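You operate a simulated robot arm through the tools that you are given. There is no shell and no other tool. Be economical: measure what you need, move in short steps, check, and stop when the job is done.

The job below is to be done with a simulated two-armed robot. You get a single attempt, and the scene is never put back.

## Task
Leak-test pod number 1 and put it in the pass or fail tray.
Fine: clamp it, press the test key, unclamp once the reading shows; over 10 mbar fails.
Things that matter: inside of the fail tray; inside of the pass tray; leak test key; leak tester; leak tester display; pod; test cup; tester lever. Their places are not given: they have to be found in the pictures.

Only the result counts: the job must be done as asked and must still hold three seconds after the hand-in. Knocking over, shifting, dropping, spilling or breaking anything else fails it.

## Robot
Two 7-joint arms with fingered hands on one trunk that stands fixed in place. Base frame: the origin is at the foot of the trunk, x ahead of it, y to its left, z up; the work surface is at about z = 0.82. Units: m, degrees, N and s.
The left shoulder is at [0.049, 0.124, 1.181], the right one opposite. With the tool pointing down near the work surface each hand reaches from about 0.44 to 0.84 m from the base axis, measured 20 degrees to its own side. Payload 3.6 kg a hand.
The TCP of each hand is the grasp point between the finger pads, 0.034 m short of the fingertips. In the tool frame z runs along the fingers and y along their closing line. Largest opening 0.116 m; the body of the gripper starts 0.04 m behind the TCP. The gripper is a hand of 5 fingers: y runs from the thumb to the fingers, the wrist lies at [-0.016, -0.16, -0.164] in the tool frame, and closing takes about 1.5 s.
Orientation is that of the tool frame in the base frame, as a unit quaternion [x, y, z, w]. With the fingers straight down and the wrist toward the robot, the tool's x, y and z point along [0, 1, 0], [1, 0, 0] and [0, 0, -1] of the base frame.

## Interface
- The arms move only by the tool play_rows. It takes "left_moves", "right_moves" or both (then of equal length, played together; a hand with none holds still); each is a list of rows, each a list of 7 numbers: the gripper command, from -1 (fully open) to 1 (shut), values between in proportion, then the shift along the base's x, y, z in units of 400 mm (1.0 is 400 mm), then the turn, a rotation vector about the base's x, y, z in units of 180 degrees (1.0 is 180 degrees). In form: [[hand, tx, ty, tz, wx, wy, wz], ...]. A call has 1 to 8 rows; each row is the pose to reach, as a shift and turn from the pose commanded when the call began. A call with a number of a shift or a turn outside -1 to 1 is refused whole. Rows are played at 5 a second. More than 0.05 m and 8.6 degrees between two rows, or a gripper value outside its range, and nothing of the call is played. Where a pose cannot be reached the arm comes as near as it can. A force on the tool above 40 N (or 10 N above the force at the start of the call, whichever is more), or a blocked arm, ends the call early, and 0.2 s more pass. Each finger travels about 0.153 m/s and halts on what it meets, pressing with about 29 N; the grip force reading is that of the motor and also rises with nothing between the fingers. The clock runs only during rows and for 0.2 s after the last one: add rows that repeat a pose to give the fingers time. It gives the time, the measured TCP pose, the force on the tool (base axes), the opening and the grip force at its end, in the units of the frame above (readings bear some noise), with the torque about the TCP (base axes, N m) and any sound that the robot's microphone picked up.
- Cameras (640 x 400 px; columns grow to the right, rows downward): "scene" is now at [0.1356, -0.0294, 1.3609]; the picture's right is [-0.33, -0.95, -0.00], its down [-0.49, 0.17, -0.85] and it looks along [0.81, -0.28, -0.52] (base axes); focal length 214 px, centre (320, 200). "left" rides on the left gripper at [-0.069, -0.134, -0.11] in its tool frame; the picture's right is [-0.77, -0.19, 0.61], its down [0.59, -0.58, 0.56] and it looks along [0.25, 0.79, 0.55] (tool axes); focal length 256 px, centre (320, 200). "right" rides on the right gripper at [0.069, -0.134, -0.11] in its tool frame; the picture's right is [-0.77, 0.19, -0.61], its down [-0.59, -0.58, 0.57] and it looks along [-0.25, 0.80, 0.55] (tool axes); focal length 256 px, centre (320, 200).
- camera(camera): a new picture of that camera. It takes no simulated time.
- move_column(by): slides the trunk up (or, below 0, down) by that many m; the arms and the scene camera ride with it, the base frame stays. It gives what a move gives, with no picture.
- hand_shape(shape, hand): the hand has 5 fingers and takes this shape, open, in about a second: jaw (thumb against the fingers, like two jaws); tri (thumb and two fingers); tip (a fingertip pinch); poke (one finger out to press); point (the index stretched); flat (the hand flat); cup (the hand cupped); fist (a fist). The gripper value then closes the fingers along that shape, each until it touches; the sizes above hold for jaw. It gives what a move gives, with no picture.
- aim_head(pan, tilt): turns the head with the scene camera to pan (to the left, within 86 degrees either way) and tilt (down, from -29 to 69), counted from straight ahead of the robot. It gives what a move gives.
- point_at(camera, pixels): for up to 12 pixels [column, row] of the newest picture of that camera ("zoom" is the newest enlarged one), the place [x, y, z] in the base frame of the surface seen there, good to about 0.002 m. It takes no simulated time.
- enlarge(camera, box): a new picture of the part [left, top, right, bottom] of that camera's present view, enlarged. It takes no simulated time.
- job_done(): hands the job in; it is judged then, once.

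Go step by step. Measure first, check grasps and placings, and put right what went wrong. The budget is 80 turns and 64 pictures, counting those below and the enlarged ones. Unless the task says otherwise, let go and move clear before handing in, and close with one line.

The tools are called after "Emit:" as name(argument=value, ...) on one line, values as JSON. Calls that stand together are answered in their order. play_rows: Moves the arms, as the interface text tells. Its arguments: {"type":"object","properties":{"left_moves":{"type":"array"},"right_moves":{"type":"array"}},"required":[]} The other tools are called the same way: move_column (by) slides the trunk up or down; hand_shape (shape, hand) gives the hand a shape; aim_head (pan, tilt) turns the head that bears the scene camera; camera (camera) takes a picture; point_at (camera, pixels) gives the place of the surface under pixels of a picture; enlarge (camera, box) takes an enlarged picture of a part of a camera's view; job_done () hands the job in.

At the start:

```text
clock: 0.0
left_tool_pos: [0.5922, 0.0921, 1.3261]
left_tcp_rot: [0.707, 0.707, 0.0, 0.0]
left_force: [0.1, -0.7, 0.1]
left_moment: [0.0, -0.03, 0.01]
left_width: 0.1158
left_gripper_force: 0.1
left_shape: jaw
right_tool_pos: [0.4584, -0.4092, 1.2535]
right_tcp_rot: [0.707, 0.707, 0.001, 0.0]
right_force: [-0.2, 0.2, 0.3]
right_moment: [-0.02, 0.01, 0.02]
right_width: 0.1158
right_gripper_force: 0.0
right_shape: jaw
trunk travel left (down, up): [-0.375, 0.387]
head pan, tilt: [-19.0, 31.4]
```

scene: 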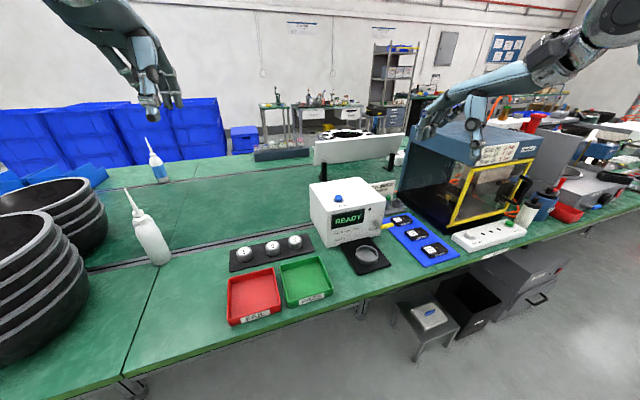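
right: 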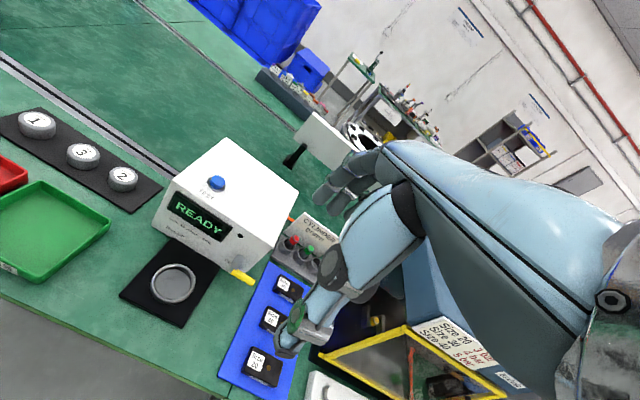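
left: 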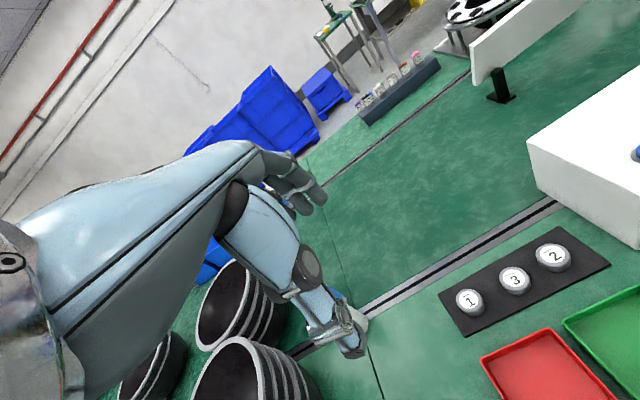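

The scene picture shows pods 1, 3, 2 at about (243,253), (272,247), (295,241), the tester at (345,210), the cup at (367,255) and the trays at (253,295) and (305,280). I'll enlarge this area and measure.

Emit:
enlarge(camera="scene", box=[220, 170, 420, 330])

Emit:
enlarge(camera="right", box=[0, 80, 320, 340])

Emit:
point_at(camera="right", pixels=[[37, 120], [81, 153], [122, 175], [217, 182], [174, 283], [243, 278], [235, 272], [60, 235], [5, 175], [200, 217], [150, 310], [37, 135]])

```text
2.50 times, centred on (320, 250) of scene
```

zoom: 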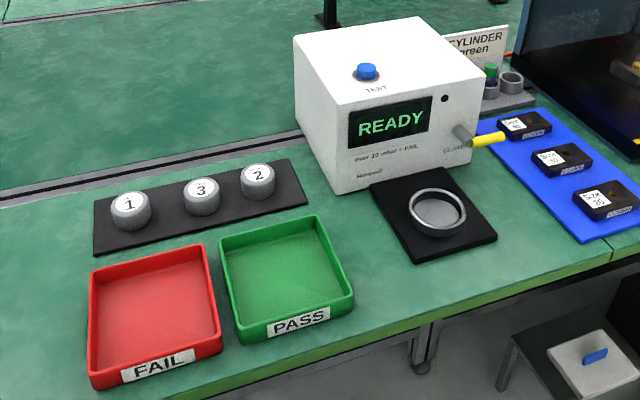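

```text
1.54 times, centred on (160, 210) of right
```

zoom: 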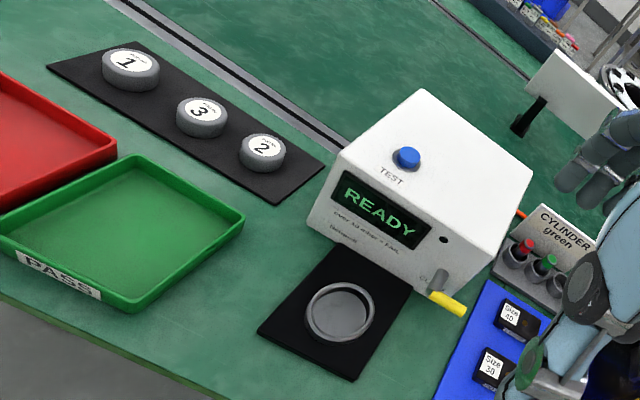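

```text
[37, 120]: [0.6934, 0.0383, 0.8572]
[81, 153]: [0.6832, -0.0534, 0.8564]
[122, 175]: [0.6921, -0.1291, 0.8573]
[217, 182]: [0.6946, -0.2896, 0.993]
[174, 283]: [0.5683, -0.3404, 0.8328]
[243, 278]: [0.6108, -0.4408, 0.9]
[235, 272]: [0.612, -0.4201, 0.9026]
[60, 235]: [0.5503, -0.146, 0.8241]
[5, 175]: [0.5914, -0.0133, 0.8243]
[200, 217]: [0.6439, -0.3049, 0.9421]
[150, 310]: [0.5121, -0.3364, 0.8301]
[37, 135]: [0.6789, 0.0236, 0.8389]
```

Pod 1's top is near (0.693, 0.038, 0.857). I still need edge sizes for the pod, the cup and the lever.

Emit:
enlarge(camera="right", box=[190, 210, 270, 310])

Emit:
enlarge(camera="left", box=[420, 220, 620, 345])

Emit:
enlarge(camera="scene", box=[335, 195, 415, 280])

Emit:
point_at(camera="left", pixels=[[457, 299], [483, 299], [470, 291], [470, 309], [515, 273], [514, 282], [501, 279], [528, 279], [440, 296], [467, 335], [557, 228], [608, 266]])

Emit:
point_at(camera="zoom", pixels=[[320, 200], [200, 300], [300, 280], [400, 100], [380, 130], [430, 180], [380, 210], [440, 220], [480, 240], [200, 240], [250, 280], [150, 280]])

```text
4.00 times, centred on (230, 260) of right
```

zoom: 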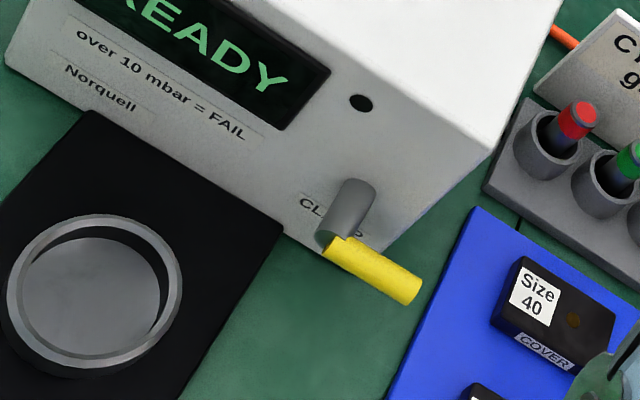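

```text
3.20 times, centred on (520, 282) of left
```

zoom: 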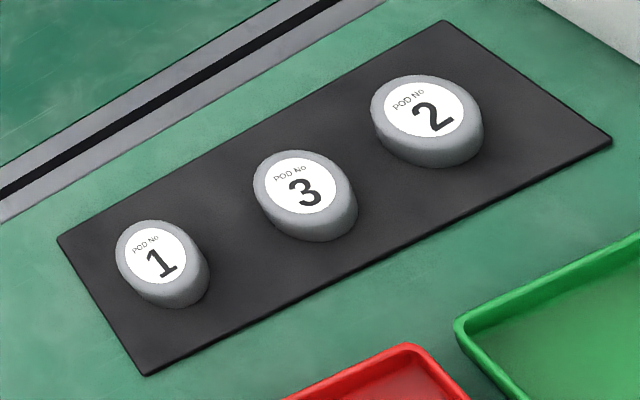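

```text
4.71 times, centred on (375, 238) of scene
```

zoom: 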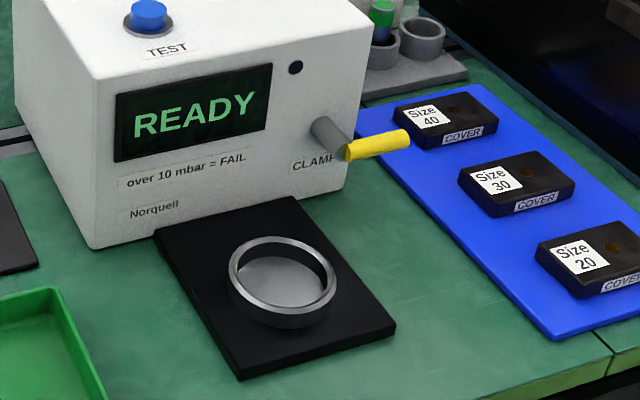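

```text
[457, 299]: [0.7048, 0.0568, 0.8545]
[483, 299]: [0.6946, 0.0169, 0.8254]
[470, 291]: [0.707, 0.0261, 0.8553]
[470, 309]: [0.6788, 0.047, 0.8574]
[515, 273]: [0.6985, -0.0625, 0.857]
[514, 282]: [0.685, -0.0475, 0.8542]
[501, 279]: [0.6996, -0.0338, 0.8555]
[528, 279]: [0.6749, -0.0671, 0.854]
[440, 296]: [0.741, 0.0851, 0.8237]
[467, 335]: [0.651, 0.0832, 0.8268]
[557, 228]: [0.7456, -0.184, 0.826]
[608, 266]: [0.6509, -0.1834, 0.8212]
```

```text
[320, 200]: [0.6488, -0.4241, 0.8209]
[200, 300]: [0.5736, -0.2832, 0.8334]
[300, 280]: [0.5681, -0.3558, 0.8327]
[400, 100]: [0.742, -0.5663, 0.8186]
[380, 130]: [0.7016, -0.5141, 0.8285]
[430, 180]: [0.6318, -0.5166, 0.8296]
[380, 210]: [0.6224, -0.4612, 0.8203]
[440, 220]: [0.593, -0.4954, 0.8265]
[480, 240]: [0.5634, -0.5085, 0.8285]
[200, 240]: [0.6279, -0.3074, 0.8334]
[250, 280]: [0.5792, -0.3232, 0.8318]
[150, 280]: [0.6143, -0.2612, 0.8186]
```

The zoom points apply to the last scene enlargement. From that I'll take the cup rim, the lever and the button.

Emit:
point_at(camera="zoom", pixels=[[232, 272], [335, 268], [284, 240], [282, 312], [285, 285], [325, 132], [340, 148], [360, 147], [400, 139], [150, 8], [315, 125], [280, 130]])

Emit:
point_at(camera="right", pixels=[[37, 183], [108, 219], [25, 283], [2, 218], [28, 172], [65, 230], [20, 250], [75, 225], [85, 239], [216, 178], [207, 188], [231, 184]])

Emit:
point_at(camera="scene", pixels=[[228, 278], [274, 267], [280, 308], [228, 325], [282, 264], [319, 257], [330, 292], [292, 306], [253, 290], [305, 278], [338, 199], [334, 185]])

```text
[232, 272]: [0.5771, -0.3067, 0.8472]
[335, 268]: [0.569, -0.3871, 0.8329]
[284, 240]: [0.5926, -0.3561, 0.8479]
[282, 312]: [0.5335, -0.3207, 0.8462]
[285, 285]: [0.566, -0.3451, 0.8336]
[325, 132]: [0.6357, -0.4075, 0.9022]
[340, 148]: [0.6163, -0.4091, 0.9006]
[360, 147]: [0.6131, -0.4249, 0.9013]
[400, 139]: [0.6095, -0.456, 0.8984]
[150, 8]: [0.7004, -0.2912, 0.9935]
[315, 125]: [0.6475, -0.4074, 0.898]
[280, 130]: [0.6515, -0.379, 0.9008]
```

```text
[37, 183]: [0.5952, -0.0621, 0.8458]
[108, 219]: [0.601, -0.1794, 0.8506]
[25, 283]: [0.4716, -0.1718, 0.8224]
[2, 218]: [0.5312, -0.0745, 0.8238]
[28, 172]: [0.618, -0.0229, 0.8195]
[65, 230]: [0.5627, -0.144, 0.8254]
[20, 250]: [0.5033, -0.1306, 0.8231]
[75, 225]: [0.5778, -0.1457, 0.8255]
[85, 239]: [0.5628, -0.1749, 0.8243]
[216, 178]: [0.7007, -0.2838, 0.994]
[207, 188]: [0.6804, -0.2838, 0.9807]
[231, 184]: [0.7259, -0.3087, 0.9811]
```

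```text
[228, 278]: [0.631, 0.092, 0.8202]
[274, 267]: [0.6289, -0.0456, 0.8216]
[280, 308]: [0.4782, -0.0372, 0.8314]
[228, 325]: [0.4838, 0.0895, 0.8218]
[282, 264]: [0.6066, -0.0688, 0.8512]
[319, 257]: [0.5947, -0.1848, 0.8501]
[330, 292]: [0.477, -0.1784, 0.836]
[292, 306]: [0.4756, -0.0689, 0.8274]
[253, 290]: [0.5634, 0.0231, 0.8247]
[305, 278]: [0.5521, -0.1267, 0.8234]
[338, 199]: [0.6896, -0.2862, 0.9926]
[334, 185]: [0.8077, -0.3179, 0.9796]
```

Pod 1 is about (0.693, 0.038), top z 0.857. The cup centre is about (0.563, −0.338), rim z 0.848, floor z 0.833. The lever handle runs along y at x 0.612, y −0.42 to −0.46, z 0.90, and the key is at (0.697, −0.288, 0.993). I'll carry the right hand high toward pod 1 and shift the left arm out of the way.

Emit:
play_rows(right_moves=[[-1, 0.056, 0.106, -0.01, 0, 0, 0], [-1, 0.112, 0.212, -0.02, 0, 0, 0], [-1, 0.168, 0.318, -0.03, 0, 0, 0], [-1, 0.224, 0.424, -0.04, 0, 0, 0], [-1, 0.28, 0.53, -0.05, 0, 0, 0], [-1, 0.336, 0.636, -0.06, 0, 0, 0], [-0.7, 0.392, 0.742, -0.07, 0, 0, 0], [-0.38, 0.448, 0.848, -0.08, 0, 0, 0]], left_moves=[[-1, 0, 0.1, 0, 0, 0, 0], [-1, 0, 0.2, 0, 0, 0, 0], [-1, 0, 0.3, 0, 0, 0, 0], [-1, 0, 0.4, 0, 0, 0, 0], [-1, 0, 0.5, 0, 0, 0, 0], [-1, 0, 0.5, 0, 0, 0, 0], [-1, 0, 0.5, 0, 0, 0, 0], [-1, 0, 0.5, 0, 0, 0, 0]])

```text
clock: 1.8
left_tool_pos: [0.5907, 0.2938, 1.3283]
left_tcp_rot: [0.707, 0.708, -0.001, 0.0]
left_force: [-0.4, 0.3, 0.0]
left_moment: [-0.01, -0.03, -0.01]
left_width: 0.116
left_gripper_force: 0.2
left_shape: jaw
right_tool_pos: [0.5795, -0.1325, 1.2101]
right_tcp_rot: [0.707, 0.707, 0.001, 0.001]
right_force: [0.3, -0.6, -0.1]
right_moment: [-0.02, -0.01, -0.01]
right_width: 0.0802
right_gripper_force: 0.1
right_shape: jaw
right hand out of reach, approached as far as the arm can: row 7, 8
trunk travel left (down, up): [-0.375, 0.387]
head pan, tilt: [-19.0, 31.4]
```

The right hand stopped at (0.58, −0.13, 1.21) because it ran out of reach at this height. I'll go down in place and try toward the pod lower down.

Emit:
play_rows(right_moves=[[-0.38, 0, 0, -0.1, 0, 0, 0], [-0.38, 0, 0, -0.2, 0, 0, 0], [-0.38, 0, 0, -0.3, 0, 0, 0], [-0.38, 0, 0, -0.4, 0, 0, 0], [-0.38, 0, 0, -0.4, 0, 0, 0]])

```text
clock: 3.0
left_tool_pos: [0.5914, 0.2934, 1.3285]
left_tcp_rot: [0.707, 0.707, 0.0, 0.0]
left_force: [-0.3, 0.5, -0.2]
left_moment: [0.0, -0.04, -0.02]
left_width: 0.1161
left_gripper_force: 0.1
left_shape: jaw
right_tool_pos: [0.5735, -0.1426, 1.0556]
right_tcp_rot: [0.707, 0.708, 0.001, -0.001]
right_force: [-0.7, -0.4, -0.4]
right_moment: [0.0, 0.02, 0.02]
right_width: 0.0805
right_gripper_force: 0.0
right_shape: jaw
right hand out of reach, approached as far as the arm can: row 3, 4, 5
trunk travel left (down, up): [-0.375, 0.387]
head pan, tilt: [-19.0, 31.4]
```

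Keeping the wrist straight behind limits the reach. I'll yaw the hand +45° so the wrist lies toward the right shoulder, and stay in place while turning.

Emit:
play_rows(right_moves=[[-0.38, 0, 0, 0, 0, 0, 0.045], [-0.38, 0, 0, 0, 0, 0, 0.09], [-0.38, 0, 0, 0, 0, 0, 0.135], [-0.38, 0, 0, 0, 0, 0, 0.18], [-0.38, 0, 0, 0, 0, 0, 0.22], [-0.38, 0, 0, 0, 0, 0, 0.25], [-0.38, 0, 0, 0, 0, 0, 0.25]])

```text
clock: 4.6
left_tool_pos: [0.5931, 0.2931, 1.3267]
left_tcp_rot: [0.707, 0.707, 0.0, 0.0]
left_force: [0.7, -1.2, 0.2]
left_moment: [0.01, 0.0, 0.02]
left_width: 0.1159
left_gripper_force: 0.1
left_shape: jaw
right_tool_pos: [0.5743, -0.1442, 1.056]
right_tcp_rot: [0.383, 0.924, 0.0, -0.002]
right_force: [-0.6, -0.2, 0.7]
right_moment: [0.02, -0.01, -0.02]
right_width: 0.0805
right_gripper_force: 0.1
right_shape: jaw
trunk travel left (down, up): [-0.375, 0.387]
head pan, tilt: [-19.0, 31.4]
```

The yaw was reached without trouble. I'm now moving to above pod 1.

Emit:
play_rows(right_moves=[[-0.38, 0.059, 0.091, -0.02, 0, 0, 2.5e-10], [-0.38, 0.119, 0.182, -0.05, 0, 0, 0], [-0.38, 0.178, 0.273, -0.08, 0, 0, 0], [-0.38, 0.238, 0.364, -0.11, 0, 0, 0], [-0.38, 0.297, 0.455, -0.14, 0, 0, 0], [-0.38, 0.297, 0.455, -0.14, 0, 0, 0]])

Emit:
camera(camera="scene")

Emit:
camera(camera="right")

```text
clock: 6.0
left_tool_pos: [0.5926, 0.2942, 1.3277]
left_tcp_rot: [0.707, 0.707, 0.0, -0.001]
left_force: [0.1, 0.2, 1.0]
left_moment: [0.05, -0.01, -0.01]
left_width: 0.1158
left_gripper_force: 0.0
left_shape: jaw
right_tool_pos: [0.5637, -0.0785, 1.0615]
right_tcp_rot: [0.382, 0.924, 0.001, 0.0]
right_force: [-0.2, 0.4, -0.6]
right_moment: [0.01, 0.02, 0.01]
right_width: 0.0803
right_gripper_force: 0.2
right_shape: jaw
right hand out of reach, approached as far as the arm can: row 1, 2, 3, 4, 5, 6
trunk travel left (down, up): [-0.375, 0.387]
head pan, tilt: [-19.0, 31.4]
```

```text
55 pictures are left
```

scene: 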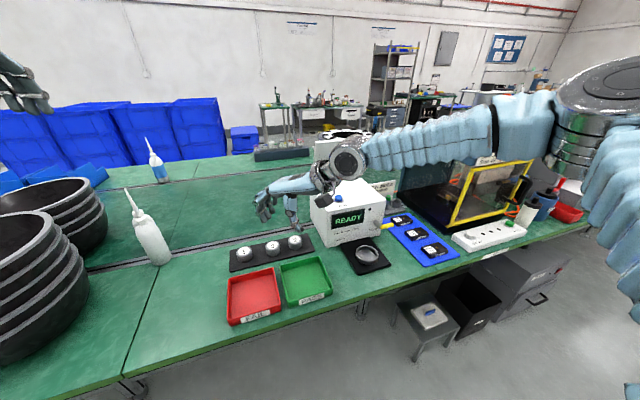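

```text
54 pictures are left
```

right: 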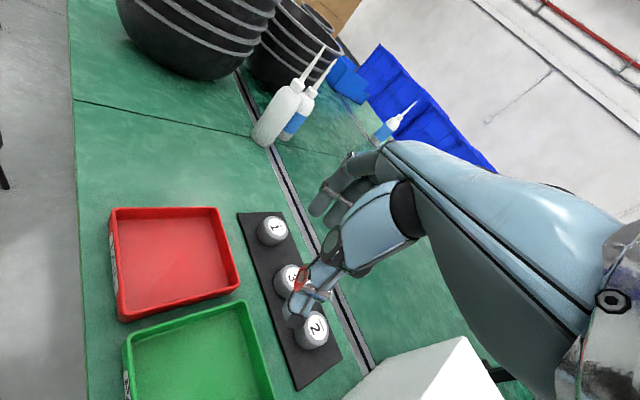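

The arm is stuck again at (0.564, −0.079), and the scene picture shows the forearm coming in from the far right, around (430,140). I'll measure where the arm lies before choosing another posture.

Emit:
point_at(camera="scene", pixels=[[347, 160], [385, 148], [430, 138], [475, 130], [520, 120], [560, 120], [600, 90], [575, 145], [325, 178], [285, 188], [262, 205], [293, 220]])

```text
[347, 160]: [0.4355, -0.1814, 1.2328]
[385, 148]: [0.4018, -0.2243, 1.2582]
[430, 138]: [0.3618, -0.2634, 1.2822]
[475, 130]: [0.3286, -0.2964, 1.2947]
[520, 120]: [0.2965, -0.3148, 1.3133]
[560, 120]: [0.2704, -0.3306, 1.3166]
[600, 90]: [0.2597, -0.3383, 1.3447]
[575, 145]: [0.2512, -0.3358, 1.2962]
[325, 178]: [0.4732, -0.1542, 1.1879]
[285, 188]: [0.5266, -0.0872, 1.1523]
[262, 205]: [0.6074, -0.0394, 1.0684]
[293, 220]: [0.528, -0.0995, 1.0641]
```

The elbow is bent and high, at about (0.25, −0.33, 1.31), so this is a joint limit and not full extension. I'll try going lower and further forward first.

Emit:
play_rows(right_moves=[[-0.38, 0.05, 0, -0.08, 0, 0, 0], [-0.38, 0.1, 0, -0.16, 0, 0, 0], [-0.38, 0.17, 0.02, -0.2, 0, 0, 0], [-0.38, 0.24, 0.05, -0.23, 0, 0, 0], [-0.38, 0.24, 0.05, -0.23, 0, 0, 0]])

```text
clock: 7.2
left_tool_pos: [0.5918, 0.2928, 1.3272]
left_tcp_rot: [0.707, 0.707, 0.0, 0.001]
left_force: [-1.0, 0.1, 0.4]
left_moment: [0.01, 0.04, -0.02]
left_width: 0.1158
left_gripper_force: 0.0
left_shape: jaw
right_tool_pos: [0.5696, -0.1124, 1.0245]
right_tcp_rot: [0.383, 0.924, 0.0, 0.0]
right_force: [-0.1, 0.4, 1.6]
right_moment: [0.01, 0.02, 0.0]
right_width: 0.0805
right_gripper_force: 0.1
right_shape: jaw
right hand out of reach, approached as far as the arm can: row 1, 2, 3, 4, 5
trunk travel left (down, up): [-0.375, 0.387]
head pan, tilt: [-19.0, 31.4]
```

The y limit seems to change with height. I'll lower straight down at about y −0.16, where nothing but the pass tray (rim 0.85) is below, and then push across.

Emit:
play_rows(right_moves=[[-0.38, 0, -0.05, -0.05, 0, 0, 0], [-0.38, 0, -0.1, -0.12, 0, 0, 0], [-0.38, 0, -0.1, -0.2, 0, 0, 0], [-0.38, 0.05, -0.05, -0.2, 0, 0, 0], [-0.38, 0.1, 0.0, -0.2, 0, 0, 0], [-0.38, 0.15, 0.05, -0.2, 0, 0, 0], [-0.38, 0.2, 0.1, -0.2, 0, 0, 0]])

```text
clock: 8.8
left_tool_pos: [0.5924, 0.2946, 1.3281]
left_tcp_rot: [0.708, 0.707, 0.0, 0.0]
left_force: [0.1, 0.5, -0.6]
left_moment: [0.01, -0.01, 0.03]
left_width: 0.1158
left_gripper_force: 0.2
left_shape: jaw
right_tool_pos: [0.5594, -0.1422, 0.9822]
right_tcp_rot: [0.383, 0.924, 0.0, 0.0]
right_force: [0.6, 0.1, 0.1]
right_moment: [-0.03, 0.0, 0.01]
right_width: 0.0803
right_gripper_force: 0.0
right_shape: jaw
right hand out of reach, approached as far as the arm can: row 2, 3, 4, 5, 6, 7
trunk travel left (down, up): [-0.375, 0.387]
head pan, tilt: [-19.0, 31.4]
```

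Going lower makes it worse. I'll try a more extended posture: raise, go out to x≈0.69 at y≈−0.2 with less yaw, then sweep left.

Emit:
play_rows(right_moves=[[-0.38, 0, -0.08, 0.09, 0, 0, -0.02], [-0.38, 0, -0.15, 0.18, 0, 0, -0.05], [-0.38, 0.02, -0.2, 0.27, 0, 0, -0.08], [-0.38, 0.1, -0.2, 0.33, 0, 0, -0.11], [-0.38, 0.2, -0.2, 0.33, 0, 0, -0.13], [-0.38, 0.3, -0.2, 0.33, 0, 0, -0.13], [-0.38, 0.35, -0.15, 0.33, 0, 0, -0.13], [-0.38, 0.35, -0.05, 0.33, 0, 0, -0.13]])

```text
clock: 10.6
left_tool_pos: [0.593, 0.2943, 1.3275]
left_tcp_rot: [0.707, 0.707, 0.0, -0.001]
left_force: [0.6, -0.1, -0.3]
left_moment: [-0.01, 0.03, 0.04]
left_width: 0.1159
left_gripper_force: 0.1
left_shape: jaw
right_tool_pos: [0.6548, -0.1828, 1.1209]
right_tcp_rot: [0.562, 0.827, 0.0, 0.001]
right_force: [0.0, -0.1, 0.6]
right_moment: [-0.02, 0.01, 0.01]
right_width: 0.0806
right_gripper_force: 0.0
right_shape: jaw
right hand out of reach, approached as far as the arm can: row 6, 7, 8
trunk travel left (down, up): [-0.375, 0.387]
head pan, tilt: [-19.0, 31.4]
```

At yaw 22° it stopped at (0.655, −0.183, 1.121). I'll test the trunk: raise the hand a bit first so the lowered arm stays clear of the tester, then lower the trunk and try again.

Emit:
move_column(by=0.15)

Emit:
play_rows(right_moves=[[-0.38, 0.0, 0.05, -0.1, 0, 0, 0], [-0.38, 0.0, 0.1, -0.2, 0, 0, 0], [-0.38, 0.03, 0.2, -0.25, 0, 0, 0], [-0.38, 0.06, 0.3, -0.3, 0, 0, 0], [-0.38, 0.09, 0.4, -0.35, 0, 0, 0], [-0.38, 0.09, 0.5, -0.4, 0, 0, 0], [-0.38, 0.09, 0.55, -0.4, 0, 0, 0]])

```text
clock: 12.3
left_tool_pos: [0.5918, 0.2937, 1.4783]
left_tcp_rot: [0.707, 0.707, 0.0, 0.0]
left_force: [-0.2, 0.1, 0.2]
left_moment: [-0.04, -0.01, 0.04]
left_width: 0.116
left_gripper_force: 0.0
left_shape: jaw
right_tool_pos: [0.6358, -0.1846, 1.3156]
right_tcp_rot: [0.56, 0.827, 0.019, 0.03]
right_force: [0.5, -0.8, -0.7]
right_moment: [0.03, -0.02, 0.02]
right_width: 0.0804
right_gripper_force: 0.0
right_shape: jaw
trunk travel left (down, up): [-0.525, 0.237]
head pan, tilt: [-19.0, 31.4]
```

```text
clock: 13.9
left_tool_pos: [0.5913, 0.2932, 1.4776]
left_tcp_rot: [0.707, 0.707, -0.001, 0.0]
left_force: [0.3, -0.1, 0.6]
left_moment: [0.02, 0.02, -0.03]
left_width: 0.1158
left_gripper_force: 0.0
left_shape: jaw
right_tool_pos: [0.5647, -0.1116, 1.2291]
right_tcp_rot: [0.561, 0.827, 0.021, 0.03]
right_force: [-0.5, -0.6, -0.3]
right_moment: [-0.01, 0.01, 0.02]
right_width: 0.0803
right_gripper_force: 0.1
right_shape: jaw
right hand out of reach, approached as far as the arm can: row 1, 2, 3, 4, 5, 6, 7
trunk travel left (down, up): [-0.525, 0.237]
head pan, tilt: [-19.0, 31.4]
```

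Raising the trunk gives the same limit relative to the shoulder, so I should go the other way, with the hand high relative to the shoulder. First I'll check the heights of the bowls near the left hand, and raise the right hand.

Emit:
point_at(camera="scene", pixels=[[60, 185], [70, 215], [20, 215], [80, 260], [128, 190], [150, 140], [145, 230]])

Emit:
play_rows(right_moves=[[-0.38, 0.0, -0.05, 0.1, 0, 0, 0], [-0.38, 0.0, -0.05, 0.2, 0, 0, 0], [-0.38, 0.0, -0.05, 0.3, 0, 0, 0], [-0.38, 0.0, -0.05, 0.4, 0, 0, 0], [-0.38, 0.0, -0.05, 0.5, 0, 0, 0], [-0.38, 0.0, -0.05, 0.55, 0, 0, 0]], left_moves=[[-1, 0, 0, 0.1, 0, 0, 0], [-1, 0, 0, 0.15, 0, 0, 0], [-1, 0, 0, 0.2, 0, 0, 0], [-1, 0, 0, 0.25, 0, 0, 0], [-1, 0, 0, 0.3, 0, 0, 0], [-1, 0, 0, 0.3, 0, 0, 0]])

```text
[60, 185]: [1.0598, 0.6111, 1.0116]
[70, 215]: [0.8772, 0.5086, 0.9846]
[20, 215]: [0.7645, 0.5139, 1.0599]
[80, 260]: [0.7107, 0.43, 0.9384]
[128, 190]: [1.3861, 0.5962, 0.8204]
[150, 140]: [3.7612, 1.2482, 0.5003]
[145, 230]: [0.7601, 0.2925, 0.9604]
```

```text
clock: 15.3
left_tool_pos: [0.5926, 0.2928, 1.5971]
left_tcp_rot: [0.707, 0.707, 0.0, -0.001]
left_force: [-0.2, -0.2, -0.3]
left_moment: [0.01, -0.03, 0.03]
left_width: 0.1157
left_gripper_force: 0.0
left_shape: jaw
right_tool_pos: [0.5624, -0.1324, 1.4455]
right_tcp_rot: [0.561, 0.827, 0.021, 0.029]
right_force: [0.1, 0.5, 0.1]
right_moment: [-0.02, -0.01, 0.0]
right_width: 0.0804
right_gripper_force: 0.1
right_shape: jaw
trunk travel left (down, up): [-0.525, 0.237]
head pan, tilt: [-19.0, 31.4]
```

Reached without trouble. Before lowering the trunk I'll test whether the hand can get over the pod's x, y at this relative height.

Emit:
play_rows(right_moves=[[-0.38, 0.05, 0.08, 0, 0, 0, 0], [-0.38, 0.1, 0.16, 0, 0, 0, 0], [-0.38, 0.16, 0.24, 0, 0, 0, 0], [-0.38, 0.22, 0.32, 0, 0, 0, 0], [-0.38, 0.28, 0.4, 0, 0, 0, 0], [-0.38, 0.32, 0.43, 0, 0, 0, 0]])

```text
clock: 16.8
left_tool_pos: [0.5923, 0.2939, 1.5978]
left_tcp_rot: [0.707, 0.707, -0.001, 0.001]
left_force: [0.5, 0.0, -0.2]
left_moment: [-0.01, 0.0, 0.03]
left_width: 0.1159
left_gripper_force: 0.0
left_shape: jaw
right_tool_pos: [0.5688, -0.1025, 1.4077]
right_tcp_rot: [0.563, 0.826, 0.021, 0.03]
right_force: [-0.8, -1.1, -0.1]
right_moment: [-0.04, -0.04, -0.01]
right_width: 0.0803
right_gripper_force: 0.0
right_shape: jaw
right hand out of reach, approached as far as the arm can: row 1, 2, 3, 4, 5, 6
trunk travel left (down, up): [-0.525, 0.237]
head pan, tilt: [-19.0, 31.4]
```

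The same y limit of about −0.10 again. I'll look at the arm's posture from the head to see which joint is in the way.

Emit:
camera(camera="scene")

Emit:
aim_head(pan=-55, tilt=25)

Emit:
camera(camera="scene")

```text
53 pictures are left
```

scene: 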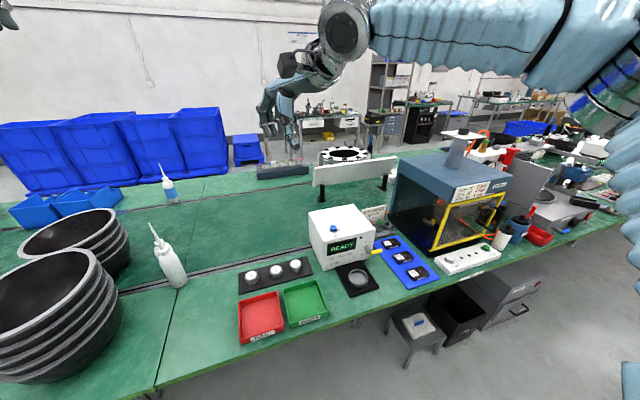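

```text
clock: 17.8
left_tool_pos: [0.5912, 0.2922, 1.5978]
left_tcp_rot: [0.707, 0.707, 0.0, 0.0]
left_force: [0.6, -0.4, 0.6]
left_moment: [-0.02, 0.04, -0.01]
left_width: 0.1157
left_gripper_force: 0.1
left_shape: jaw
right_tool_pos: [0.5696, -0.1031, 1.4084]
right_tcp_rot: [0.561, 0.827, 0.021, 0.03]
right_force: [0.2, 0.6, 0.7]
right_moment: [0.02, 0.0, 0.04]
right_width: 0.0802
right_gripper_force: 0.1
right_shape: jaw
trunk travel left (down, up): [-0.525, 0.237]
head pan, tilt: [-55.0, 25.0]
```

```text
52 pictures are left
```

scene: 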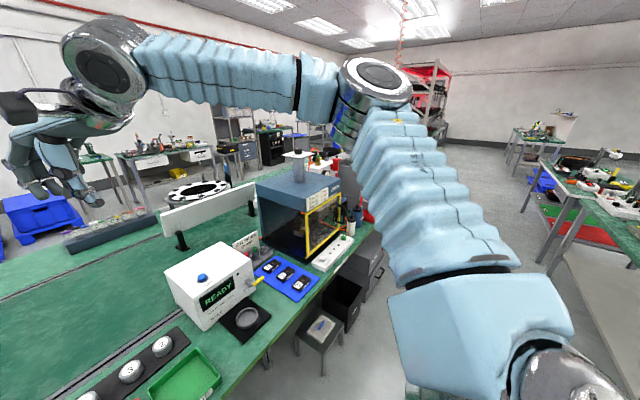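

The elbow sits high and out, around (380,85), and the wrist is around (105,60). I'll measure the joints for link lengths.

Emit:
point_at(camera="scene", pixels=[[375, 85], [105, 65], [560, 380], [440, 260], [220, 75], [320, 90], [60, 120], [40, 150], [395, 150]])

```text
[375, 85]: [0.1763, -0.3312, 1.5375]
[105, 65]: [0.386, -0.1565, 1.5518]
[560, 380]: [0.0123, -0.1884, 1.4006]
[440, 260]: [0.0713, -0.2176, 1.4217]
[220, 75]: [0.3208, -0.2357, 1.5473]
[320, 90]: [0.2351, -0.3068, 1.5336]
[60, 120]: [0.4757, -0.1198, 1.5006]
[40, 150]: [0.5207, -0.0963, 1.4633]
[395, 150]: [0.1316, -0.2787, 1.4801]
```

Links are roughly 0.32 and 0.30 m, so extension isn't the problem. More yaw helped before (y −0.14 to −0.08), so I'll test a bigger yaw up here in free space.

Emit:
play_rows(right_moves=[[-0.38, 0, 0, 0, 0, 0, 0.045], [-0.38, 0, 0, 0, 0, 0, 0.09], [-0.38, 0, 0, 0, 0, 0, 0.135], [-0.38, 0, 0, 0, 0, 0, 0.18], [-0.38, 0, 0, 0, 0, 0, 0.225], [-0.38, 0, 0, 0, 0, 0, 0.27], [-0.38, 0, 0, 0, 0, 0, 0.27]])

Emit:
play_rows(right_moves=[[-0.38, 0, 0.1, 0, 0, 0, 0], [-0.38, 0.0, 0.2, 0, 0, 0, 0], [-0.38, 0.04, 0.3, 0, 0, 0, 0], [-0.38, 0.1, 0.38, 0, 0, 0, 0], [-0.38, 0.2, 0.38, 0, 0, 0, 0], [-0.38, 0.3, 0.38, 0, 0, 0, 0], [-0.38, 0.3, 0.38, 0, 0, 0, 0]])

```text
clock: 19.4
left_tool_pos: [0.5919, 0.294, 1.5984]
left_tcp_rot: [0.706, 0.708, -0.001, 0.0]
left_force: [-0.3, -0.4, 0.2]
left_moment: [-0.02, 0.01, -0.01]
left_width: 0.1157
left_gripper_force: 0.0
left_shape: jaw
right_tool_pos: [0.5285, -0.1152, 1.3991]
right_tcp_rot: [0.172, 0.984, 0.032, 0.02]
right_force: [1.2, -0.2, -0.2]
right_moment: [-0.03, 0.0, 0.03]
right_width: 0.0801
right_gripper_force: 0.0
right_shape: jaw
right hand out of reach, approached as far as the arm can: row 3, 4, 5, 6, 7
trunk travel left (down, up): [-0.525, 0.237]
head pan, tilt: [-55.0, 25.0]
```

```text
clock: 21.0
left_tool_pos: [0.5914, 0.2938, 1.5973]
left_tcp_rot: [0.707, 0.707, 0.0, 0.0]
left_force: [0.3, 0.4, -0.1]
left_moment: [-0.01, 0.0, 0.01]
left_width: 0.1159
left_gripper_force: 0.1
left_shape: jaw
right_tool_pos: [0.5023, -0.057, 1.3799]
right_tcp_rot: [0.172, 0.984, 0.031, 0.019]
right_force: [0.1, 0.6, 0.5]
right_moment: [-0.01, 0.0, 0.02]
right_width: 0.0803
right_gripper_force: 0.1
right_shape: jaw
right hand out of reach, approached as far as the arm can: row 1, 2, 3, 4, 5, 6, 7
trunk travel left (down, up): [-0.525, 0.237]
head pan, tilt: [-55.0, 25.0]
```

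Still an arc-shaped limit. My guess is that wrist flexion forces the high elbow, so I'll test tilting the fingers forward about 30° along the closing line and then reaching.

Emit:
play_rows(right_moves=[[-0.38, 0, 0, 0, 0.04, -0.014, 0], [-0.38, 0, 0, 0, 0.08, -0.028, 0], [-0.38, 0, 0, 0, 0.12, -0.043, 0], [-0.38, 0, 0, 0, 0.157, -0.057, 0], [-0.38, 0.05, 0.1, 0, 0.157, -0.057, 0], [-0.38, 0.15, 0.15, 0, 0.157, -0.057, 0], [-0.38, 0.25, 0.2, 0, 0.157, -0.057, 0], [-0.38, 0.35, 0.25, 0, 0.157, -0.057, 0]])

```text
clock: 22.8
left_tool_pos: [0.5912, 0.2946, 1.5962]
left_tcp_rot: [0.707, 0.707, -0.001, 0.0]
left_force: [0.0, -0.6, 0.9]
left_moment: [-0.02, 0.03, 0.0]
left_width: 0.1159
left_gripper_force: 0.0
left_shape: jaw
right_tool_pos: [0.4941, 0.0379, 1.4572]
right_tcp_rot: [0.193, 0.945, 0.253, 0.07]
right_force: [0.8, 0.4, -1.2]
right_moment: [0.02, 0.0, 0.01]
right_width: 0.0803
right_gripper_force: 0.1
right_shape: jaw
right hand out of reach, approached as far as the arm can: row 2, 3, 4, 5, 6, 7, 8
trunk travel left (down, up): [-0.525, 0.237]
head pan, tilt: [-55.0, 25.0]
```

Tilting opened up y (now +0.038 at x 0.49), so wrist flexion matters. I'll check the stated envelope by going back to a straight-down tool at yaw 0 on the right side, extending there, and then sweeping left.

Emit:
play_rows(right_moves=[[-0.38, 0, -0.1, 0, -0.01, 0.018, -0.041], [-0.38, 0, -0.2, 0, -0.02, 0.035, -0.082], [-0.38, 0, -0.3, 0, -0.03, 0.053, -0.123], [-0.38, 0, -0.4, 0, -0.04, 0.07, -0.164], [-0.38, 0, -0.5, 0, -0.05, 0.088, -0.205], [-0.38, 0, -0.6, 0, -0.06, 0.105, -0.245], [-0.38, 0.05, -0.7, -0.05, -0.07, 0.123, -0.286], [-0.38, 0.1, -0.75, -0.1, -0.078, 0.138, -0.322]])

Emit:
play_rows(right_moves=[[-0.38, 0.05, 0, -0.05, -0.01, 0.018, -0.041], [-0.38, 0.15, 0, -0.1, -0.01, 0.018, -0.041], [-0.38, 0.25, 0, -0.15, -0.01, 0.018, -0.041], [-0.38, 0.35, 0, -0.2, -0.01, 0.018, -0.041], [-0.38, 0.45, 0, -0.25, -0.01, 0.018, -0.041], [-0.38, 0.55, 0, -0.3, -0.01, 0.018, -0.041]])

```text
clock: 24.6
left_tool_pos: [0.5911, 0.2948, 1.5969]
left_tcp_rot: [0.707, 0.707, -0.001, -0.001]
left_force: [-0.4, 0.8, 0.4]
left_moment: [-0.02, 0.01, -0.02]
left_width: 0.1158
left_gripper_force: 0.0
left_shape: jaw
right_tool_pos: [0.5329, -0.2655, 1.4183]
right_tcp_rot: [0.661, 0.75, 0.028, 0.009]
right_force: [0.0, 0.4, -0.4]
right_moment: [0.03, 0.01, 0.02]
right_width: 0.0806
right_gripper_force: 0.0
right_shape: jaw
trunk travel left (down, up): [-0.525, 0.237]
head pan, tilt: [-55.0, 25.0]
```

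```text
clock: 26.0
left_tool_pos: [0.5917, 0.2915, 1.5971]
left_tcp_rot: [0.707, 0.707, 0.0, -0.001]
left_force: [-0.5, -0.3, -0.1]
left_moment: [-0.02, 0.06, 0.0]
left_width: 0.1161
left_gripper_force: 0.0
left_shape: jaw
right_tool_pos: [0.6571, -0.2885, 1.3069]
right_tcp_rot: [0.707, 0.707, -0.001, 0.0]
right_force: [0.3, -0.1, 0.0]
right_moment: [0.01, -0.01, -0.03]
right_width: 0.0801
right_gripper_force: 0.1
right_shape: jaw
right hand out of reach, approached as far as the arm can: row 4, 5, 6
trunk travel left (down, up): [-0.525, 0.237]
head pan, tilt: [-55.0, 25.0]
```

The envelope of 0.84 m is quoted near the work surface, so reach may improve well below the shoulder. I'll lower to z≈1.09 with the trunk raised, push forward, then sweep left.

Emit:
play_rows(right_moves=[[-0.38, 0.0, 0, -0.1, 0, 0, 0], [-0.38, 0, 0, -0.2, 0, 0, 0], [-0.38, 0, 0, -0.3, 0, 0, 0], [-0.38, 0, 0, -0.4, 0, 0, 0], [-0.38, 0, 0, -0.5, 0, 0, 0], [-0.38, 0.1, 0, -0.54, 0, 0, 0], [-0.38, 0.2, 0, -0.54, 0, 0, 0], [-0.38, 0.3, 0, -0.54, 0, 0, 0]])

```text
clock: 27.8
left_tool_pos: [0.5915, 0.2922, 1.5979]
left_tcp_rot: [0.707, 0.707, 0.0, 0.0]
left_force: [0.3, -0.3, 0.5]
left_moment: [0.03, -0.02, -0.03]
left_width: 0.1159
left_gripper_force: 0.0
left_shape: jaw
right_tool_pos: [0.6241, -0.3158, 1.1676]
right_tcp_rot: [0.708, 0.707, -0.001, 0.001]
right_force: [-1.4, -0.3, 0.4]
right_moment: [0.02, -0.03, 0.0]
right_width: 0.0801
right_gripper_force: 0.0
right_shape: jaw
right hand out of reach, approached as far as the arm can: row 2, 3, 4, 5, 6, 7, 8
trunk travel left (down, up): [-0.525, 0.237]
head pan, tilt: [-55.0, 25.0]
```

Lower is worse here too. I'll test forward tilt at this spot (fingers 30° forward) and push in +x.

Emit:
play_rows(right_moves=[[-0.38, 0.0, 0, 0, 0, -0.045, 0], [-0.38, 0, 0, 0, 0, -0.09, 0], [-0.38, 0, 0, 0, 0, -0.135, 0], [-0.38, 0, 0, 0, 0, -0.167, 0], [-0.38, 0.1, 0, 0, 0, -0.167, 0], [-0.38, 0.2, 0, 0, 0, -0.167, 0], [-0.38, 0.3, 0, 0, 0, -0.167, 0], [-0.38, 0.4, 0, 0, 0, -0.167, 0]])

Emit:
camera(camera="scene")

```text
clock: 29.6
left_tool_pos: [0.5909, 0.2927, 1.5973]
left_tcp_rot: [0.708, 0.707, 0.001, 0.0]
left_force: [-0.5, 0.6, -0.6]
left_moment: [-0.02, -0.04, 0.03]
left_width: 0.1161
left_gripper_force: 0.0
left_shape: jaw
right_tool_pos: [0.6698, -0.3351, 1.2378]
right_tcp_rot: [0.684, 0.682, 0.182, 0.183]
right_force: [-0.1, 0.3, -0.5]
right_moment: [-0.01, 0.01, 0.05]
right_width: 0.0803
right_gripper_force: 0.0
right_shape: jaw
right hand out of reach, approached as far as the arm can: row 3, 4, 5, 6, 7, 8
trunk travel left (down, up): [-0.525, 0.237]
head pan, tilt: [-55.0, 25.0]
```

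```text
51 pictures are left
```

scene: 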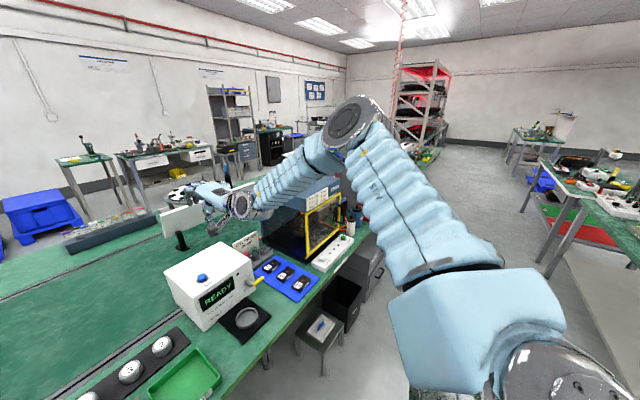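

The picture shows the elbow fully up (350,120) and bent, so the solver sits in a poor posture. I'll move out to the right, where the arm can straighten, and then sweep left while extended.

Emit:
play_rows(right_moves=[[-0.38, -0.07, -0.07, 0.05, 0, 0.04, 0], [-0.38, -0.15, -0.14, 0.1, 0, 0.08, 0], [-0.38, -0.22, -0.21, 0.15, 0, 0.12, 0], [-0.38, -0.3, -0.28, 0.2, 0, 0.167, 0], [-0.38, -0.3, -0.35, 0.2, 0, 0.167, 0]])

Emit:
play_rows(right_moves=[[-0.38, 0, -0.05, 0, 0, 0, -0.045], [-0.38, 0, -0.1, 0, 0, 0, -0.09], [-0.38, 0, -0.15, 0, 0, 0, -0.135], [-0.38, 0, -0.2, 0, 0, 0, -0.18], [-0.38, 0.07, -0.25, 0, 0, 0, -0.22], [-0.38, 0.15, -0.3, 0, 0, 0, -0.22], [-0.38, 0.23, -0.35, 0, 0, 0, -0.22], [-0.38, 0.31, -0.4, 0, 0, 0, -0.22]])

```text
clock: 30.8
left_tool_pos: [0.5932, 0.2911, 1.5968]
left_tcp_rot: [0.707, 0.707, 0.0, -0.001]
left_force: [-0.1, 0.0, 0.4]
left_moment: [0.03, 0.04, 0.0]
left_width: 0.1158
left_gripper_force: 0.0
left_shape: jaw
right_tool_pos: [0.5488, -0.4764, 1.319]
right_tcp_rot: [0.709, 0.705, -0.002, -0.001]
right_force: [0.0, -0.3, 0.3]
right_moment: [0.03, -0.01, 0.01]
right_width: 0.0803
right_gripper_force: 0.1
right_shape: jaw
trunk travel left (down, up): [-0.525, 0.237]
head pan, tilt: [-55.0, 25.0]
```

```text
clock: 32.6
left_tool_pos: [0.5913, 0.2915, 1.597]
left_tcp_rot: [0.707, 0.707, 0.0, 0.0]
left_force: [-0.3, -0.1, -0.5]
left_moment: [-0.02, -0.01, 0.03]
left_width: 0.1161
left_gripper_force: 0.1
left_shape: jaw
right_tool_pos: [0.5625, -0.6771, 1.3057]
right_tcp_rot: [0.894, 0.449, 0.01, -0.002]
right_force: [-0.2, 0.3, -0.4]
right_moment: [-0.01, -0.03, -0.02]
right_width: 0.0803
right_gripper_force: 0.1
right_shape: jaw
right hand out of reach, approached as far as the arm can: row 3, 4, 5, 6, 7, 8
trunk travel left (down, up): [-0.525, 0.237]
head pan, tilt: [-55.0, 25.0]
```

Now the arm is almost straight (hand at 0.88 m from the base axis). I'll sweep left along the arc while keeping it extended.

Emit:
play_rows(right_moves=[[-0.38, 0.006, 0.118, 0, 0, 0, 0], [-0.38, 0.069, 0.218, 0, 0, 0, 0], [-0.38, 0.149, 0.31, 0, 0, 0, 0.015], [-0.38, 0.219, 0.4125, 0, 0, 0, 0.031], [-0.38, 0.284, 0.5175, 0, 0, 0, 0.048], [-0.38, 0.341, 0.6275, 0, 0, 0, 0.07], [-0.38, 0.389, 0.7425, 0, 0, 0, 0.092], [-0.38, 0.426, 0.86, 0, 0, 0, 0.114]])

Emit:
camera(camera="scene")

```text
clock: 34.4
left_tool_pos: [0.5919, 0.2942, 1.5975]
left_tcp_rot: [0.707, 0.707, 0.0, 0.0]
left_force: [-0.2, -0.1, -0.1]
left_moment: [-0.02, 0.02, 0.0]
left_width: 0.1161
left_gripper_force: 0.0
left_shape: jaw
right_tool_pos: [0.6268, -0.4938, 1.2855]
right_tcp_rot: [0.79, 0.613, 0.031, -0.01]
right_force: [1.0, -0.6, -0.7]
right_moment: [0.0, 0.02, -0.02]
right_width: 0.0804
right_gripper_force: 0.0
right_shape: jaw
right hand out of reach, approached as far as the arm can: row 1, 2, 3, 4, 5, 6, 7, 8
trunk travel left (down, up): [-0.525, 0.237]
head pan, tilt: [-55.0, 25.0]
```

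```text
50 pictures are left
```

scene: 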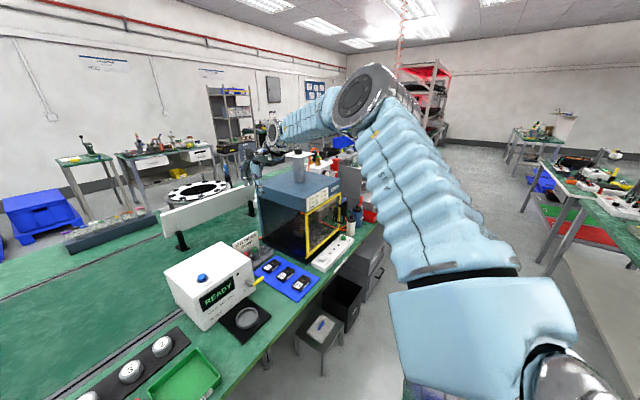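

I'll check where the elbow is now, to see whether the upper arm is the limiting link.

Emit:
point_at(camera="scene", pixels=[[360, 95], [275, 132], [320, 115], [430, 200], [400, 130], [480, 320], [540, 370]])

Emit:
aim_head(pan=-80, tilt=20)

Emit:
camera(camera="scene")

```text
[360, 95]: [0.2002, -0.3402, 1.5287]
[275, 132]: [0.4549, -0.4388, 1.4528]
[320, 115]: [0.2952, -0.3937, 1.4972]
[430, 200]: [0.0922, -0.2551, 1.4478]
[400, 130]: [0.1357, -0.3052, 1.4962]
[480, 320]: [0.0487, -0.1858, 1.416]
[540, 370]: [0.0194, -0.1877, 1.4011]
```

```text
clock: 35.3
left_tool_pos: [0.5912, 0.2923, 1.5964]
left_tcp_rot: [0.707, 0.707, 0.001, 0.0]
left_force: [0.4, -0.1, -0.3]
left_moment: [0.01, 0.02, 0.0]
left_width: 0.1161
left_gripper_force: 0.0
left_shape: jaw
right_tool_pos: [0.6263, -0.4953, 1.2861]
right_tcp_rot: [0.79, 0.612, 0.03, -0.01]
right_force: [0.2, 0.4, 0.4]
right_moment: [0.01, 0.0, 0.0]
right_width: 0.08
right_gripper_force: 0.0
right_shape: jaw
trunk travel left (down, up): [-0.525, 0.237]
head pan, tilt: [-80.0, 20.0]
```

```text
49 pictures are left
```

scene: 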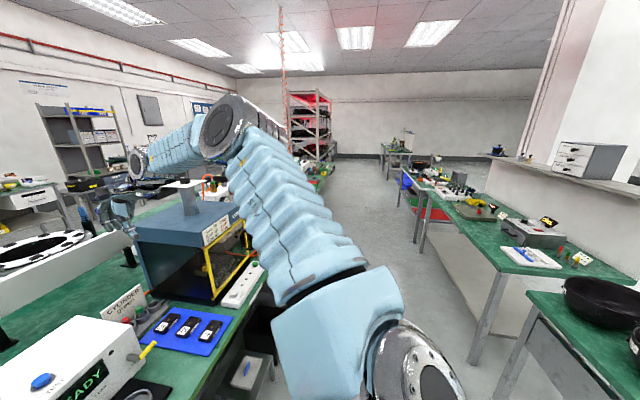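

The elbow stays at about (0.2, −0.35, 1.52) in every stuck pose, so the shoulder joints are parked at their limits. I'll pull the hand back and low on the right, off the bench edge, to force the elbow down before going forward again.

Emit:
play_rows(right_moves=[[-0.38, -0.12, 0, 0, 0, 0, 0], [-0.38, -0.24, 0, 0, 0, 0, 0], [-0.38, -0.36, 0, 0, 0, 0, 0], [-0.38, -0.48, -0.02, 0, 0, 0, 0], [-0.38, -0.6, -0.03, -0.03, 0, 0, 0], [-0.38, -0.65, -0.04, -0.13, 0, 0, 0], [-0.38, -0.68, -0.05, -0.23, 0, 0, 0], [-0.38, -0.7, -0.05, -0.33, 0, 0, 0]])

Emit:
play_rows(right_moves=[[-0.38, 0, -0.02, -0.1, 0, 0, 0], [-0.38, 0, -0.04, -0.2, 0, 0, 0], [-0.38, 0, -0.06, -0.3, 0, 0, 0], [-0.38, 0, -0.08, -0.4, 0, 0, 0]])

Emit:
camera(camera="scene")

```text
clock: 37.1
left_tool_pos: [0.5903, 0.2922, 1.598]
left_tcp_rot: [0.707, 0.707, 0.001, -0.001]
left_force: [0.4, -0.5, -0.1]
left_moment: [0.03, 0.0, 0.01]
left_width: 0.116
left_gripper_force: 0.1
left_shape: jaw
right_tool_pos: [0.3453, -0.5181, 1.1547]
right_tcp_rot: [0.79, 0.612, 0.032, -0.011]
right_force: [-0.4, 0.4, 0.2]
right_moment: [-0.01, -0.04, 0.04]
right_width: 0.0802
right_gripper_force: 0.0
right_shape: jaw
trunk travel left (down, up): [-0.525, 0.237]
head pan, tilt: [-80.0, 20.0]
```

```text
clock: 38.1
left_tool_pos: [0.5903, 0.2931, 1.5975]
left_tcp_rot: [0.707, 0.707, 0.0, 0.0]
left_force: [0.6, -0.5, -0.1]
left_moment: [0.02, -0.01, 0.02]
left_width: 0.1161
left_gripper_force: 0.0
left_shape: jaw
right_tool_pos: [0.3437, -0.5478, 1.0464]
right_tcp_rot: [0.798, 0.603, 0.02, -0.005]
right_force: [0.4, -1.3, -0.3]
right_moment: [-0.02, 0.01, 0.06]
right_width: 0.0802
right_gripper_force: 0.0
right_shape: jaw
right hand out of reach, approached as far as the arm can: row 3, 4
trunk travel left (down, up): [-0.525, 0.237]
head pan, tilt: [-80.0, 20.0]
```

```text
48 pictures are left
```

scene: 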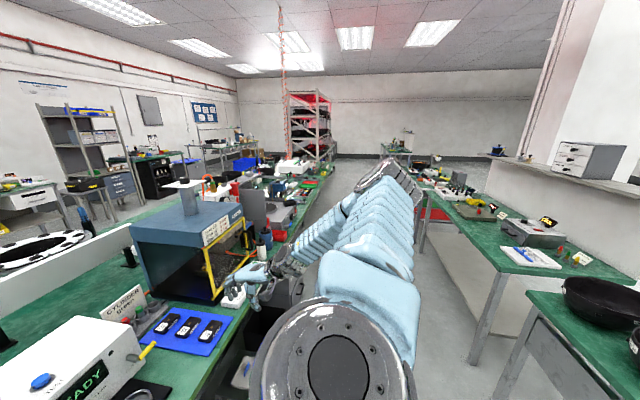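

The elbow has come down now. From here I'll go forward-left at z≈1.1 with yaw returning to 0.

Emit:
play_rows(right_moves=[[-0.38, 0.07, 0.095, 0.03, 0, 0, 0.012], [-0.38, 0.14, 0.19, 0.06, 0, 0, 0.025], [-0.38, 0.21, 0.285, 0.09, 0, 0, 0.037], [-0.38, 0.28, 0.38, 0.11, 0, 0, 0.05], [-0.38, 0.35, 0.475, 0.13, 0, 0, 0.063], [-0.38, 0.42, 0.57, 0.13, 0, 0, 0.075], [-0.38, 0.49, 0.665, 0.13, 0, 0, 0.088]])

Emit:
play_rows(right_moves=[[-0.38, 0.07, 0.09, 0, 0, 0, 0], [-0.38, 0.14, 0.18, 0, 0, 0, 0], [-0.38, 0.21, 0.27, 0, 0, 0, 0], [-0.38, 0.25, 0.37, 0, 0, 0, 0], [-0.38, 0.3, 0.47, 0, 0, 0, 0]])

Emit:
camera(camera="scene")

```text
clock: 39.7
left_tool_pos: [0.5923, 0.2943, 1.5965]
left_tcp_rot: [0.707, 0.707, -0.001, 0.0]
left_force: [0.8, 0.3, -0.9]
left_moment: [0.02, 0.0, -0.02]
left_width: 0.1159
left_gripper_force: 0.0
left_shape: jaw
right_tool_pos: [0.5434, -0.2795, 1.0961]
right_tcp_rot: [0.698, 0.715, 0.028, -0.015]
right_force: [0.2, 0.1, 0.5]
right_moment: [-0.02, 0.03, 0.02]
right_width: 0.0802
right_gripper_force: 0.0
right_shape: jaw
trunk travel left (down, up): [-0.525, 0.237]
head pan, tilt: [-80.0, 20.0]
```

```text
clock: 40.9
left_tool_pos: [0.5915, 0.2959, 1.5958]
left_tcp_rot: [0.707, 0.708, -0.001, 0.0]
left_force: [-0.1, 0.4, -0.7]
left_moment: [-0.02, 0.05, -0.02]
left_width: 0.116
left_gripper_force: 0.1
left_shape: jaw
right_tool_pos: [0.6618, -0.09, 1.0959]
right_tcp_rot: [0.698, 0.715, 0.029, -0.014]
right_force: [-0.2, 0.4, 0.0]
right_moment: [-0.04, -0.01, -0.02]
right_width: 0.0804
right_gripper_force: 0.1
right_shape: jaw
trunk travel left (down, up): [-0.525, 0.237]
head pan, tilt: [-80.0, 20.0]
```

```text
47 pictures are left
```

scene: 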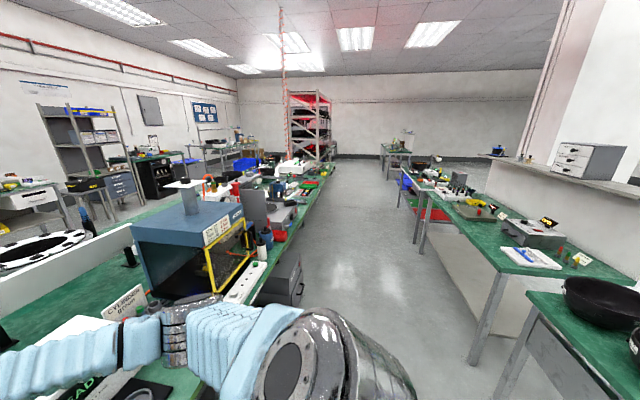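

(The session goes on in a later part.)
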